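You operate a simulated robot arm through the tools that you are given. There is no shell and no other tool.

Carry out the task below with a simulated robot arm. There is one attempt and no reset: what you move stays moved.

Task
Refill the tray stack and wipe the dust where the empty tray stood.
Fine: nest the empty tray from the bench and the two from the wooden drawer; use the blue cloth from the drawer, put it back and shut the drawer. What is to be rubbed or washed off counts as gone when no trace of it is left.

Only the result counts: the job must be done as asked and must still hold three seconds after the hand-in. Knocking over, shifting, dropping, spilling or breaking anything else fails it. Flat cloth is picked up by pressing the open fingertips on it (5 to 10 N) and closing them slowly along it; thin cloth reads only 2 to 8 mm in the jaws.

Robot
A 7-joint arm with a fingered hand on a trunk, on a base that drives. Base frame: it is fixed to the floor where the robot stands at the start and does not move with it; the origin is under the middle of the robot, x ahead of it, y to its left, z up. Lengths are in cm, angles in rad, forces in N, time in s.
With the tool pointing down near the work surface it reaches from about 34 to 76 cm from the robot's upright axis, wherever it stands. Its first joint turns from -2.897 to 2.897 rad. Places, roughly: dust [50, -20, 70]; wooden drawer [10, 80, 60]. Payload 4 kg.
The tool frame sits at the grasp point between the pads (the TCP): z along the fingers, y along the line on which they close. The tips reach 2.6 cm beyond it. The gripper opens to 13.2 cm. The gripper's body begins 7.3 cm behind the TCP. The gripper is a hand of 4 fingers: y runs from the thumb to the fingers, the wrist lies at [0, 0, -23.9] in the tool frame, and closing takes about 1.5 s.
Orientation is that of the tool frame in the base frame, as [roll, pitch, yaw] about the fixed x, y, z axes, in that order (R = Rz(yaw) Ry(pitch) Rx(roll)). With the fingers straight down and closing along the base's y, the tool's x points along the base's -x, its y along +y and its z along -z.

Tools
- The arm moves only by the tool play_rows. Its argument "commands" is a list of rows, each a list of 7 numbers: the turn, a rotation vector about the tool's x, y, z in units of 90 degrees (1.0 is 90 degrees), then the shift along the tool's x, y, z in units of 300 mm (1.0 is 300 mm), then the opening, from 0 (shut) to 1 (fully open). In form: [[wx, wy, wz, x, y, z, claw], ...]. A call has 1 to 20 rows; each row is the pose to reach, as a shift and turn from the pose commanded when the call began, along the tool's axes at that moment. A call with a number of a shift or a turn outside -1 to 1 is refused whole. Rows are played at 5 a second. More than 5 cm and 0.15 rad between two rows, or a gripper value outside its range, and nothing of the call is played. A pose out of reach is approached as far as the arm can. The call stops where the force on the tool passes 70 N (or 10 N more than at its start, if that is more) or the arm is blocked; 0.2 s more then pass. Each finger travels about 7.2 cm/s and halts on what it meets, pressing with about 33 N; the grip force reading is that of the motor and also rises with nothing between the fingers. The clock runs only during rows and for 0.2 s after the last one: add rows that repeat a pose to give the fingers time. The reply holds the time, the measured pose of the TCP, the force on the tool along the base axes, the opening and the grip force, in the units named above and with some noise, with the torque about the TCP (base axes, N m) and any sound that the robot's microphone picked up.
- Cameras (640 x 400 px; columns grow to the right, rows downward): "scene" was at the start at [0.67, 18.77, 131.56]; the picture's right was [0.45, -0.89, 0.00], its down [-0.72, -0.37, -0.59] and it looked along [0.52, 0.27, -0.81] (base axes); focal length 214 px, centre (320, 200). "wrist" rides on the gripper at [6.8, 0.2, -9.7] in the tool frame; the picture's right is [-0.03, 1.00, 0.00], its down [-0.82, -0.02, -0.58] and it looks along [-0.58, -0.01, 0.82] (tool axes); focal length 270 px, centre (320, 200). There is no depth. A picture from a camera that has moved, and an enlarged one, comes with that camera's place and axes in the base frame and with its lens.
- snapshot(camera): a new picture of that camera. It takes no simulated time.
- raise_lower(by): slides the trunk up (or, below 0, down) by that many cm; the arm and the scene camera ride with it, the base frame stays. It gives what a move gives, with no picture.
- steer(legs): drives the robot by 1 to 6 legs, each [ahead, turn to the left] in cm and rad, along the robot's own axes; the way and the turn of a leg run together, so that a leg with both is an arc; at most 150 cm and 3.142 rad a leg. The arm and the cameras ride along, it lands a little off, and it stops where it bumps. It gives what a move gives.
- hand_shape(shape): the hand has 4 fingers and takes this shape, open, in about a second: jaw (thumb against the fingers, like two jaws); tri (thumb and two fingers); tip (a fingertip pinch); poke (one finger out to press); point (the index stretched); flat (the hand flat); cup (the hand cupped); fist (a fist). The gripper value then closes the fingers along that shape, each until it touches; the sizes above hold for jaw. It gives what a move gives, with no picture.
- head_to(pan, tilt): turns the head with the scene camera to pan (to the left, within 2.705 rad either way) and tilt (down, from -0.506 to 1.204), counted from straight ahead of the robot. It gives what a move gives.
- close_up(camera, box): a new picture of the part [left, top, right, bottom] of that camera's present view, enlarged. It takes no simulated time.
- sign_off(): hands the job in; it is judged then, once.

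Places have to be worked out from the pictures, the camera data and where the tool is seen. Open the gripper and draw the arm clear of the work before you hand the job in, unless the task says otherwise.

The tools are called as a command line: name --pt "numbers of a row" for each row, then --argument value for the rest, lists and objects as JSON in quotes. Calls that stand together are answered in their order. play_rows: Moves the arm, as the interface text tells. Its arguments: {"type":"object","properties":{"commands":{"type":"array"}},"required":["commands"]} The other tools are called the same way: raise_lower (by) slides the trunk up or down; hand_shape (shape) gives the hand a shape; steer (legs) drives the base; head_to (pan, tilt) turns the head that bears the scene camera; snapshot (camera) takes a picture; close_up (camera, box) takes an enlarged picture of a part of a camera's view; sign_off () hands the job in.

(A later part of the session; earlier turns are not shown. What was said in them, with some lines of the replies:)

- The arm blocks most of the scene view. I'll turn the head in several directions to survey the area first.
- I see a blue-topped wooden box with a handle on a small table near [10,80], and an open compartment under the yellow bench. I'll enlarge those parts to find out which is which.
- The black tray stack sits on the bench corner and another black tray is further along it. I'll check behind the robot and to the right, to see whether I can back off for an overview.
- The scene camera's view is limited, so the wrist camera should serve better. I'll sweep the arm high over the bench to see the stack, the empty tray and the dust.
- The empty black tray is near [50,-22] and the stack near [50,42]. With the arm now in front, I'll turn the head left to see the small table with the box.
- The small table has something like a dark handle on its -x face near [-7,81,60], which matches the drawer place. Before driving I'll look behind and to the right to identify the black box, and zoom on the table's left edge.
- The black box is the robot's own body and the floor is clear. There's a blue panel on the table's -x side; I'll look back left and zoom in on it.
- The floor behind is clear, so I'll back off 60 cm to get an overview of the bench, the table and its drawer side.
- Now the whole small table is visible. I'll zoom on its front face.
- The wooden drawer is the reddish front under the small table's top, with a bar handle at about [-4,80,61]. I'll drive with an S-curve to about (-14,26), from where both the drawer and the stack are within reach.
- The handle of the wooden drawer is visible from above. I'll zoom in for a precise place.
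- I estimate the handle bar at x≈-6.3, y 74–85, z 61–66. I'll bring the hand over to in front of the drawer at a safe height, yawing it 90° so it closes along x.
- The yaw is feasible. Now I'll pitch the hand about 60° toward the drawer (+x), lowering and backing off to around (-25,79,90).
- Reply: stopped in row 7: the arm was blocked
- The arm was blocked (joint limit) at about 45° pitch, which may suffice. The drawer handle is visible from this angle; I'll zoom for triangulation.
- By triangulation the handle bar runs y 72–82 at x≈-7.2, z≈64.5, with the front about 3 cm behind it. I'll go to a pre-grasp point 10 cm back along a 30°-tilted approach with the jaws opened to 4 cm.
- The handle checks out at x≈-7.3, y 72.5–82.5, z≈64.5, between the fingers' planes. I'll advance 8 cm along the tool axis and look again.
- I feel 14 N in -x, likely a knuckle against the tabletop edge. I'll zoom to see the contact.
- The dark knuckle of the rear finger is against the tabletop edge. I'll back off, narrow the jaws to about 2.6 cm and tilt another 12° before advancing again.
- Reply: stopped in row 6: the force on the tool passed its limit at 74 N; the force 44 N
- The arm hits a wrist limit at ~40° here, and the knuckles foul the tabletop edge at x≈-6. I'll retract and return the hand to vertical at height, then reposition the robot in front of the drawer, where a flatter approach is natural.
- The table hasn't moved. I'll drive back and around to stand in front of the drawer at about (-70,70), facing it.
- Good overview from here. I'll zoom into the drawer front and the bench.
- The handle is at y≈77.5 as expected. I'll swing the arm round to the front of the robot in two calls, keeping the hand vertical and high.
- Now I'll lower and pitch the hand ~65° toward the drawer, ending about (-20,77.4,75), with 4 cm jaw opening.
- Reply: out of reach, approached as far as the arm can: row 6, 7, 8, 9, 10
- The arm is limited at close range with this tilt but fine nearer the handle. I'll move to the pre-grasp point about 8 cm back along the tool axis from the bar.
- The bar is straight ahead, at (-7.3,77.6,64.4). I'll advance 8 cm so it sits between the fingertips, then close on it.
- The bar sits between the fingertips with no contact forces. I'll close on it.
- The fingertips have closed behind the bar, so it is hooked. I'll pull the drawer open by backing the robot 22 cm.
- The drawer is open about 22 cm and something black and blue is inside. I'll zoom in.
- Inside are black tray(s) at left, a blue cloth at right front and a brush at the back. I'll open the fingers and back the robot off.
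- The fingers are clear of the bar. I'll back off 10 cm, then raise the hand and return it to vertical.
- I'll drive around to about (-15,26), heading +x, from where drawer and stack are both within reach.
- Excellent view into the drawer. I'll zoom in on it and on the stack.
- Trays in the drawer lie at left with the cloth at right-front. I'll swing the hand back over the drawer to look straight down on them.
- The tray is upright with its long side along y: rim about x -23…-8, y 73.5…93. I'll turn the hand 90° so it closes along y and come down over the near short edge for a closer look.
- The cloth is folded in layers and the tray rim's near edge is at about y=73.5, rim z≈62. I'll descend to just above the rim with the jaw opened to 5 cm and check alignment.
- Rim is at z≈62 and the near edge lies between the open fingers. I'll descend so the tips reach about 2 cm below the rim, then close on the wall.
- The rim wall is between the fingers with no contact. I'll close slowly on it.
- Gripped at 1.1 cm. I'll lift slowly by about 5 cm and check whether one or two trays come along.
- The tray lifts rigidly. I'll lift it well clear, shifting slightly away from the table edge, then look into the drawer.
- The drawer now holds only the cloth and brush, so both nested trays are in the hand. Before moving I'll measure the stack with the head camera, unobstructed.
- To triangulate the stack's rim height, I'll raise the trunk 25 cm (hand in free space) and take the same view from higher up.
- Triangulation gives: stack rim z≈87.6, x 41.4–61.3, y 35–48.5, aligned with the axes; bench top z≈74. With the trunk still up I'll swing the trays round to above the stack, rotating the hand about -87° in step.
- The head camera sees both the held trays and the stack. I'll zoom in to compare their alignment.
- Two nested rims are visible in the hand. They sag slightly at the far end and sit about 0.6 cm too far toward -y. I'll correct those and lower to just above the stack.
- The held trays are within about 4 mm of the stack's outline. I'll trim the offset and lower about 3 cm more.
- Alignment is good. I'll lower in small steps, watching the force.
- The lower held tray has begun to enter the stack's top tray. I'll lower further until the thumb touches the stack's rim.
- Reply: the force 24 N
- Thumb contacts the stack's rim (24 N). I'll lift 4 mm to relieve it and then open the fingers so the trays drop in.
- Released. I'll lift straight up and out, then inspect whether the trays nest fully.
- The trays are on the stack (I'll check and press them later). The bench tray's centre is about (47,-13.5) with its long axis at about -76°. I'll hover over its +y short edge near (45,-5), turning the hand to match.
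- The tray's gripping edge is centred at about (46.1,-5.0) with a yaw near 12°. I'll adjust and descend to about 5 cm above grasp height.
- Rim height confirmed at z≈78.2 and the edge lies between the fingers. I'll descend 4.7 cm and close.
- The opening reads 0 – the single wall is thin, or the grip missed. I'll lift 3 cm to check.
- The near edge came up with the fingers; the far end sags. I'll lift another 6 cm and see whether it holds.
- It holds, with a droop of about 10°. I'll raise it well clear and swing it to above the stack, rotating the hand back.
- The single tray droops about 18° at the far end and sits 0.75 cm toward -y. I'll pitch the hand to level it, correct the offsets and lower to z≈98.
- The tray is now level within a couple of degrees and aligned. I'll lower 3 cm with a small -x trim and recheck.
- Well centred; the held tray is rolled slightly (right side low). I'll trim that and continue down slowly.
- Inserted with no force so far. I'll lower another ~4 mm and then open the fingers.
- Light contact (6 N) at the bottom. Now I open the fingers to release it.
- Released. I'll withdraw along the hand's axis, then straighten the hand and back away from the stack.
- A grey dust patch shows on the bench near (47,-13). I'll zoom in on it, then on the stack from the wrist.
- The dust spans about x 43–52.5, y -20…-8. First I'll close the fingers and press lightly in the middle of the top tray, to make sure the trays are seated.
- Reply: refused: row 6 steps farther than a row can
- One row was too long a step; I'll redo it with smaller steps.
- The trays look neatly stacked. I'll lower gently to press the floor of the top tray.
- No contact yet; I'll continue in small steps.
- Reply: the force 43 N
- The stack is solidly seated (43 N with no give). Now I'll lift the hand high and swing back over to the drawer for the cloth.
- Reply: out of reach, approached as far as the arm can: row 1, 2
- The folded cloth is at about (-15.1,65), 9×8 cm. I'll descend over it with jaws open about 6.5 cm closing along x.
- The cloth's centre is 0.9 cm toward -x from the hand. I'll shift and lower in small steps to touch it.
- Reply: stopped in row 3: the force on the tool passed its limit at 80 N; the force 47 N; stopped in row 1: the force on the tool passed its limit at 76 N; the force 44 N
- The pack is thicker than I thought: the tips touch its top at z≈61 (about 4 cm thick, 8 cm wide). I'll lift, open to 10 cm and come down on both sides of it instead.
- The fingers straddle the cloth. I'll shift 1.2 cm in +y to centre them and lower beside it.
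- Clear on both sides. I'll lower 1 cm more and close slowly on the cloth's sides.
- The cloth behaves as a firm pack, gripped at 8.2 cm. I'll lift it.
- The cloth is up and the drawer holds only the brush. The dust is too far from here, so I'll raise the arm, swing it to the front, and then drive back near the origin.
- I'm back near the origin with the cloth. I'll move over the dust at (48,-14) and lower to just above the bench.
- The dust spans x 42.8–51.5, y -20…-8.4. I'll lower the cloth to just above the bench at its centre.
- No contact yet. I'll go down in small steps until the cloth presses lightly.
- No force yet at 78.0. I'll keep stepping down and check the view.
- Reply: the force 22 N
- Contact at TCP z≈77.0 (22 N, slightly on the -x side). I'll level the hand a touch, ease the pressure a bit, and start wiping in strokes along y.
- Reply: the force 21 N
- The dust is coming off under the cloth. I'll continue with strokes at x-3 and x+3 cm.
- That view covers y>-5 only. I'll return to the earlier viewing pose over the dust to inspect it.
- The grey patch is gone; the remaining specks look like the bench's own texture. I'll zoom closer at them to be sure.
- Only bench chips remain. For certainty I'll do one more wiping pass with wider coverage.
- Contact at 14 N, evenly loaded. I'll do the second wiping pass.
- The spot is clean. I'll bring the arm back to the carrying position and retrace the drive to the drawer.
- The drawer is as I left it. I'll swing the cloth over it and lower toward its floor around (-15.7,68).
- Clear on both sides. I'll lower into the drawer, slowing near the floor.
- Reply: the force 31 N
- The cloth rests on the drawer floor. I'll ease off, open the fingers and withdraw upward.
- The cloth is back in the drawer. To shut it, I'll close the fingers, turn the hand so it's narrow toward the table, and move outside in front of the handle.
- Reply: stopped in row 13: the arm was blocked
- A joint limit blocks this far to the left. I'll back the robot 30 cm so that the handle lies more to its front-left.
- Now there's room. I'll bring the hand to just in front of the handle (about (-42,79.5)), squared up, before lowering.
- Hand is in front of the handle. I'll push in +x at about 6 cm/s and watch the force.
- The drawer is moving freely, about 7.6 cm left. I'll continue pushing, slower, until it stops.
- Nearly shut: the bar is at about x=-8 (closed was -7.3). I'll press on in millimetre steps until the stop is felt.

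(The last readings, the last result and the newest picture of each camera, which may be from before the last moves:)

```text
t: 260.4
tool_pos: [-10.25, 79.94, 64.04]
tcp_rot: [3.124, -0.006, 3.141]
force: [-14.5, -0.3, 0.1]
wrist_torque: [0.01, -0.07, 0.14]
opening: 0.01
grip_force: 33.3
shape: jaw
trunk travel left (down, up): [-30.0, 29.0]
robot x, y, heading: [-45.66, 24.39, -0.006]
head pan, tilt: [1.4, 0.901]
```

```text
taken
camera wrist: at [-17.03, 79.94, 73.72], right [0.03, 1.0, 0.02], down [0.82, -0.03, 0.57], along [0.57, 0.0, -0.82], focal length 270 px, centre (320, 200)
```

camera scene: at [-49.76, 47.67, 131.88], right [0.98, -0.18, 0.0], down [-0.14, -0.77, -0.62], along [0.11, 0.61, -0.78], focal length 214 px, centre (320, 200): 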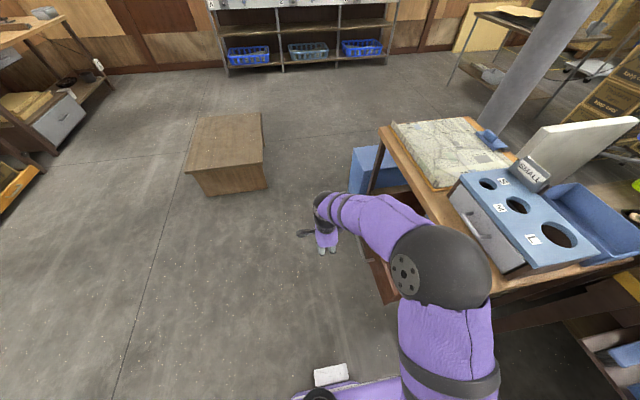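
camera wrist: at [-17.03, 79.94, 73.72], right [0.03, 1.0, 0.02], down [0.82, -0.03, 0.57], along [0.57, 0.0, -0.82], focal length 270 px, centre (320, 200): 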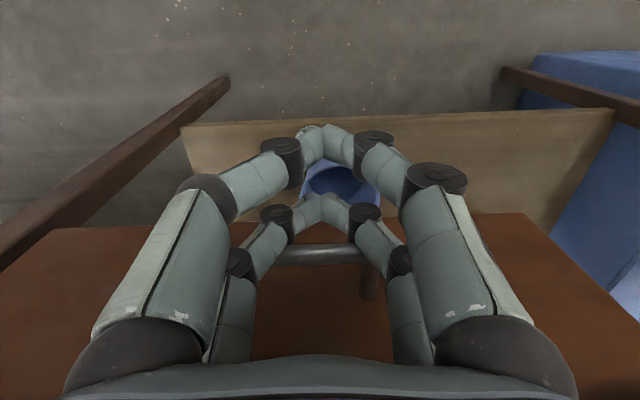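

The drawer hit its stop (bar back at x≈-7.4, 14.5 N at handle height). I'll withdraw the hand away from the table and raise it.

play_rows --pt "0 0 0 0.05 0 0 0" --pt "0 0 0 0.15 0 0 0" --pt "0 0 0 0.3 0 0 0" --pt "0 0 0 0.45 0 0 0" --pt "0 0 0 0.6 0 0 0" --pt "0 0 0 0.75 0 -0.05 0" --pt "0 0 0 0.85 0 -0.15 0.2" --pt "0 0 0 0.9 0 -0.28 0.4" --pt "0 0 0 0.9 0 -0.42 0.6" --pt "0 0 0 0.9 0 -0.56 0.8" --pt "0 0 0 0.9 0 -0.7 1" --pt "0 0 0 0.9 0 -0.84 1" --pt "0 0 0 0.9 0 -0.98 1" --pt "0 0 0 0.9 0 -0.98 1"

head_to --pan 1.0 --tilt 0.7

snapshot --camera "scene"

close_up --camera "scene" --box '[280, 130, 460, 310]'

head_to --pan 0.15 --tilt 0.55

snapshot --camera "scene"

```text
t: 263.4
tool_pos: [-37.04, 79.47, 93.48]
tcp_rot: [3.125, -0.004, 3.141]
force: [-0.1, -0.2, -0.5]
wrist_torque: [0.01, 0.04, 0.03]
opening: 13.2
grip_force: 0.1
shape: jaw
trunk travel left (down, up): [-30.0, 29.0]
robot x, y, heading: [-45.61, 24.87, -0.012]
head pan, tilt: [1.4, 0.901]
```

```text
t: 264.3
tool_pos: [-37.04, 79.56, 93.37]
tcp_rot: [3.124, -0.004, 3.139]
force: [0.3, 0.1, -0.2]
wrist_torque: [0.02, 0.01, 0.0]
opening: 13.19
grip_force: 0.0
shape: jaw
trunk travel left (down, up): [-30.0, 29.0]
robot x, y, heading: [-45.33, 24.52, -0.016]
head pan, tilt: [1.0, 0.7]
```

```text
taken
camera scene: at [-46.47, 47.34, 133.5], right [0.84, -0.55, 0.0], down [-0.35, -0.54, -0.76], along [0.42, 0.64, -0.64], focal length 214 px, centre (320, 200)
```

scene: 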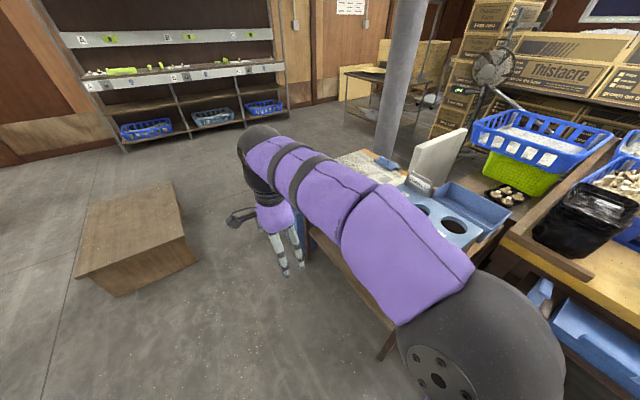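

```text
2.22 times, centred on (370, 220) of scene
camera zoom: at [-46.47, 47.34, 133.5], right [0.84, -0.55, 0.0], down [-0.35, -0.54, -0.76], along [0.42, 0.64, -0.64], focal length 477 px, centre (209, 156)
```

zoom: 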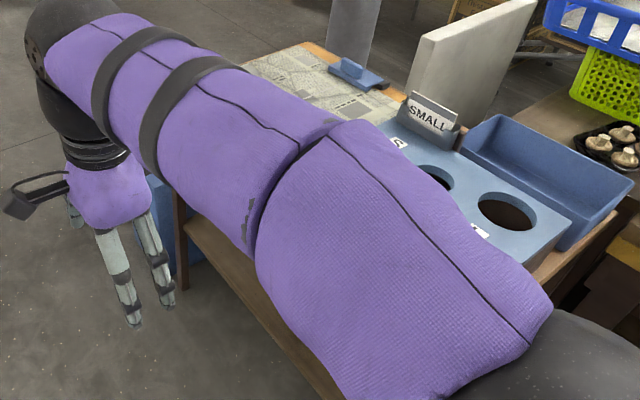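

```text
t: 265.5
tool_pos: [-36.97, 79.58, 93.46]
tcp_rot: [3.124, -0.003, 3.14]
force: [1.0, -0.2, 0.3]
wrist_torque: [-0.02, 0.0, -0.01]
opening: 13.16
grip_force: 0.1
shape: jaw
trunk travel left (down, up): [-30.0, 29.0]
robot x, y, heading: [-45.53, 24.92, -0.009]
head pan, tilt: [0.15, 0.55]
```

```text
taken
camera scene: at [-42.24, 41.49, 134.81], right [0.14, -0.99, 0.0], down [-0.52, -0.07, -0.85], along [0.84, 0.12, -0.52], focal length 214 px, centre (320, 200)
```

scene: 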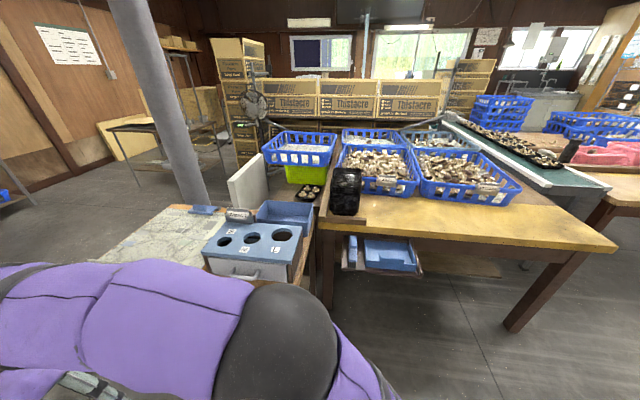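

close_up --camera "scene" --box '[310, 150, 390, 230]'

close_up --camera "wrist" --box '[160, 150, 480, 400]'

close_up --camera "scene" --box '[390, 170, 540, 250]'

```text
5.00 times, centred on (350, 190) of scene
camera zoom: at [-42.24, 41.49, 134.81], right [0.14, -0.99, 0.0], down [-0.52, -0.07, -0.85], along [0.84, 0.12, -0.52], focal length 1072 px, centre (170, 250)
```

zoom: 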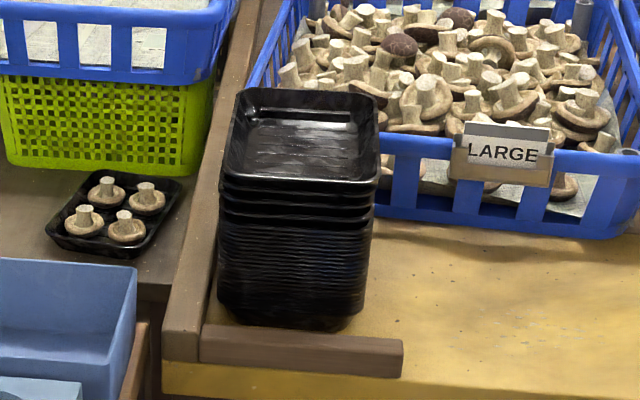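

```text
1.60 times, centred on (320, 275) of wrist
camera zoom: at [-43.78, 79.48, 103.21], right [0.03, 1.0, 0.02], down [0.82, -0.03, 0.57], along [0.57, 0.0, -0.82], focal length 432 px, centre (320, 80)
```

zoom: 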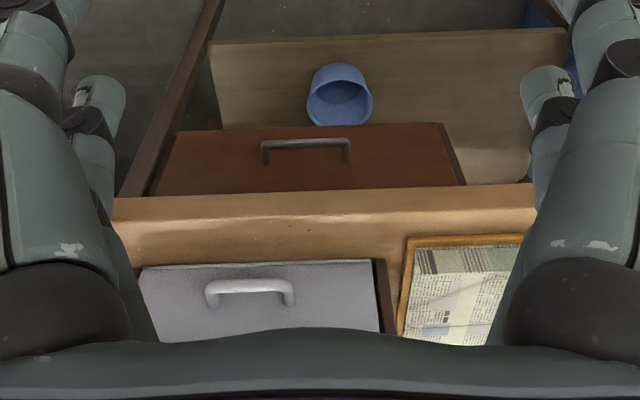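

```text
4.27 times, centred on (465, 210) of scene
camera zoom: at [-42.24, 41.49, 134.81], right [0.14, -0.99, 0.0], down [-0.52, -0.07, -0.85], along [0.84, 0.12, -0.52], focal length 915 px, centre (-299, 157)
```

zoom: 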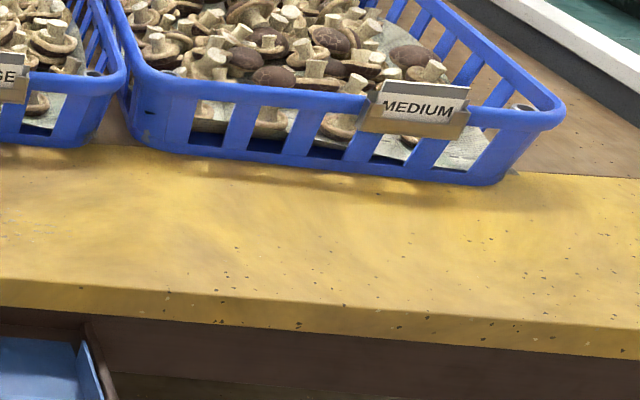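

Everything checks out: three trays are nested on the stack, the dust is gone, the cloth is in the drawer and the drawer is shut. The hand is open and clear, so I'm handing the job in.

sign_off

```text
The job is handed in.
```

I handed the job in with every part of it done, going by the final camera views. The result of the judging hasn't come back.

- **Trays:** the empty tray from the bench and the two from the wooden drawer are nested on the stack. When I pressed the top tray with about 43 N, it did not move. The three new trays sit slightly wider apart than the ones below them.
- **Dust:** the grey patch where the empty tray stood is gone after two wiping passes. The small dark specks still there look like marks in the bench itself and didn't change with wiping.
- **Cloth and drawer:** the blue cloth is back in the wooden drawer. The drawer is pushed in to its stop, with the handle back where it started.

While I was first trying to reach the drawer handle, the hand pressed against the edge of the small table at about 74 N. I saw no sign that the table moved.
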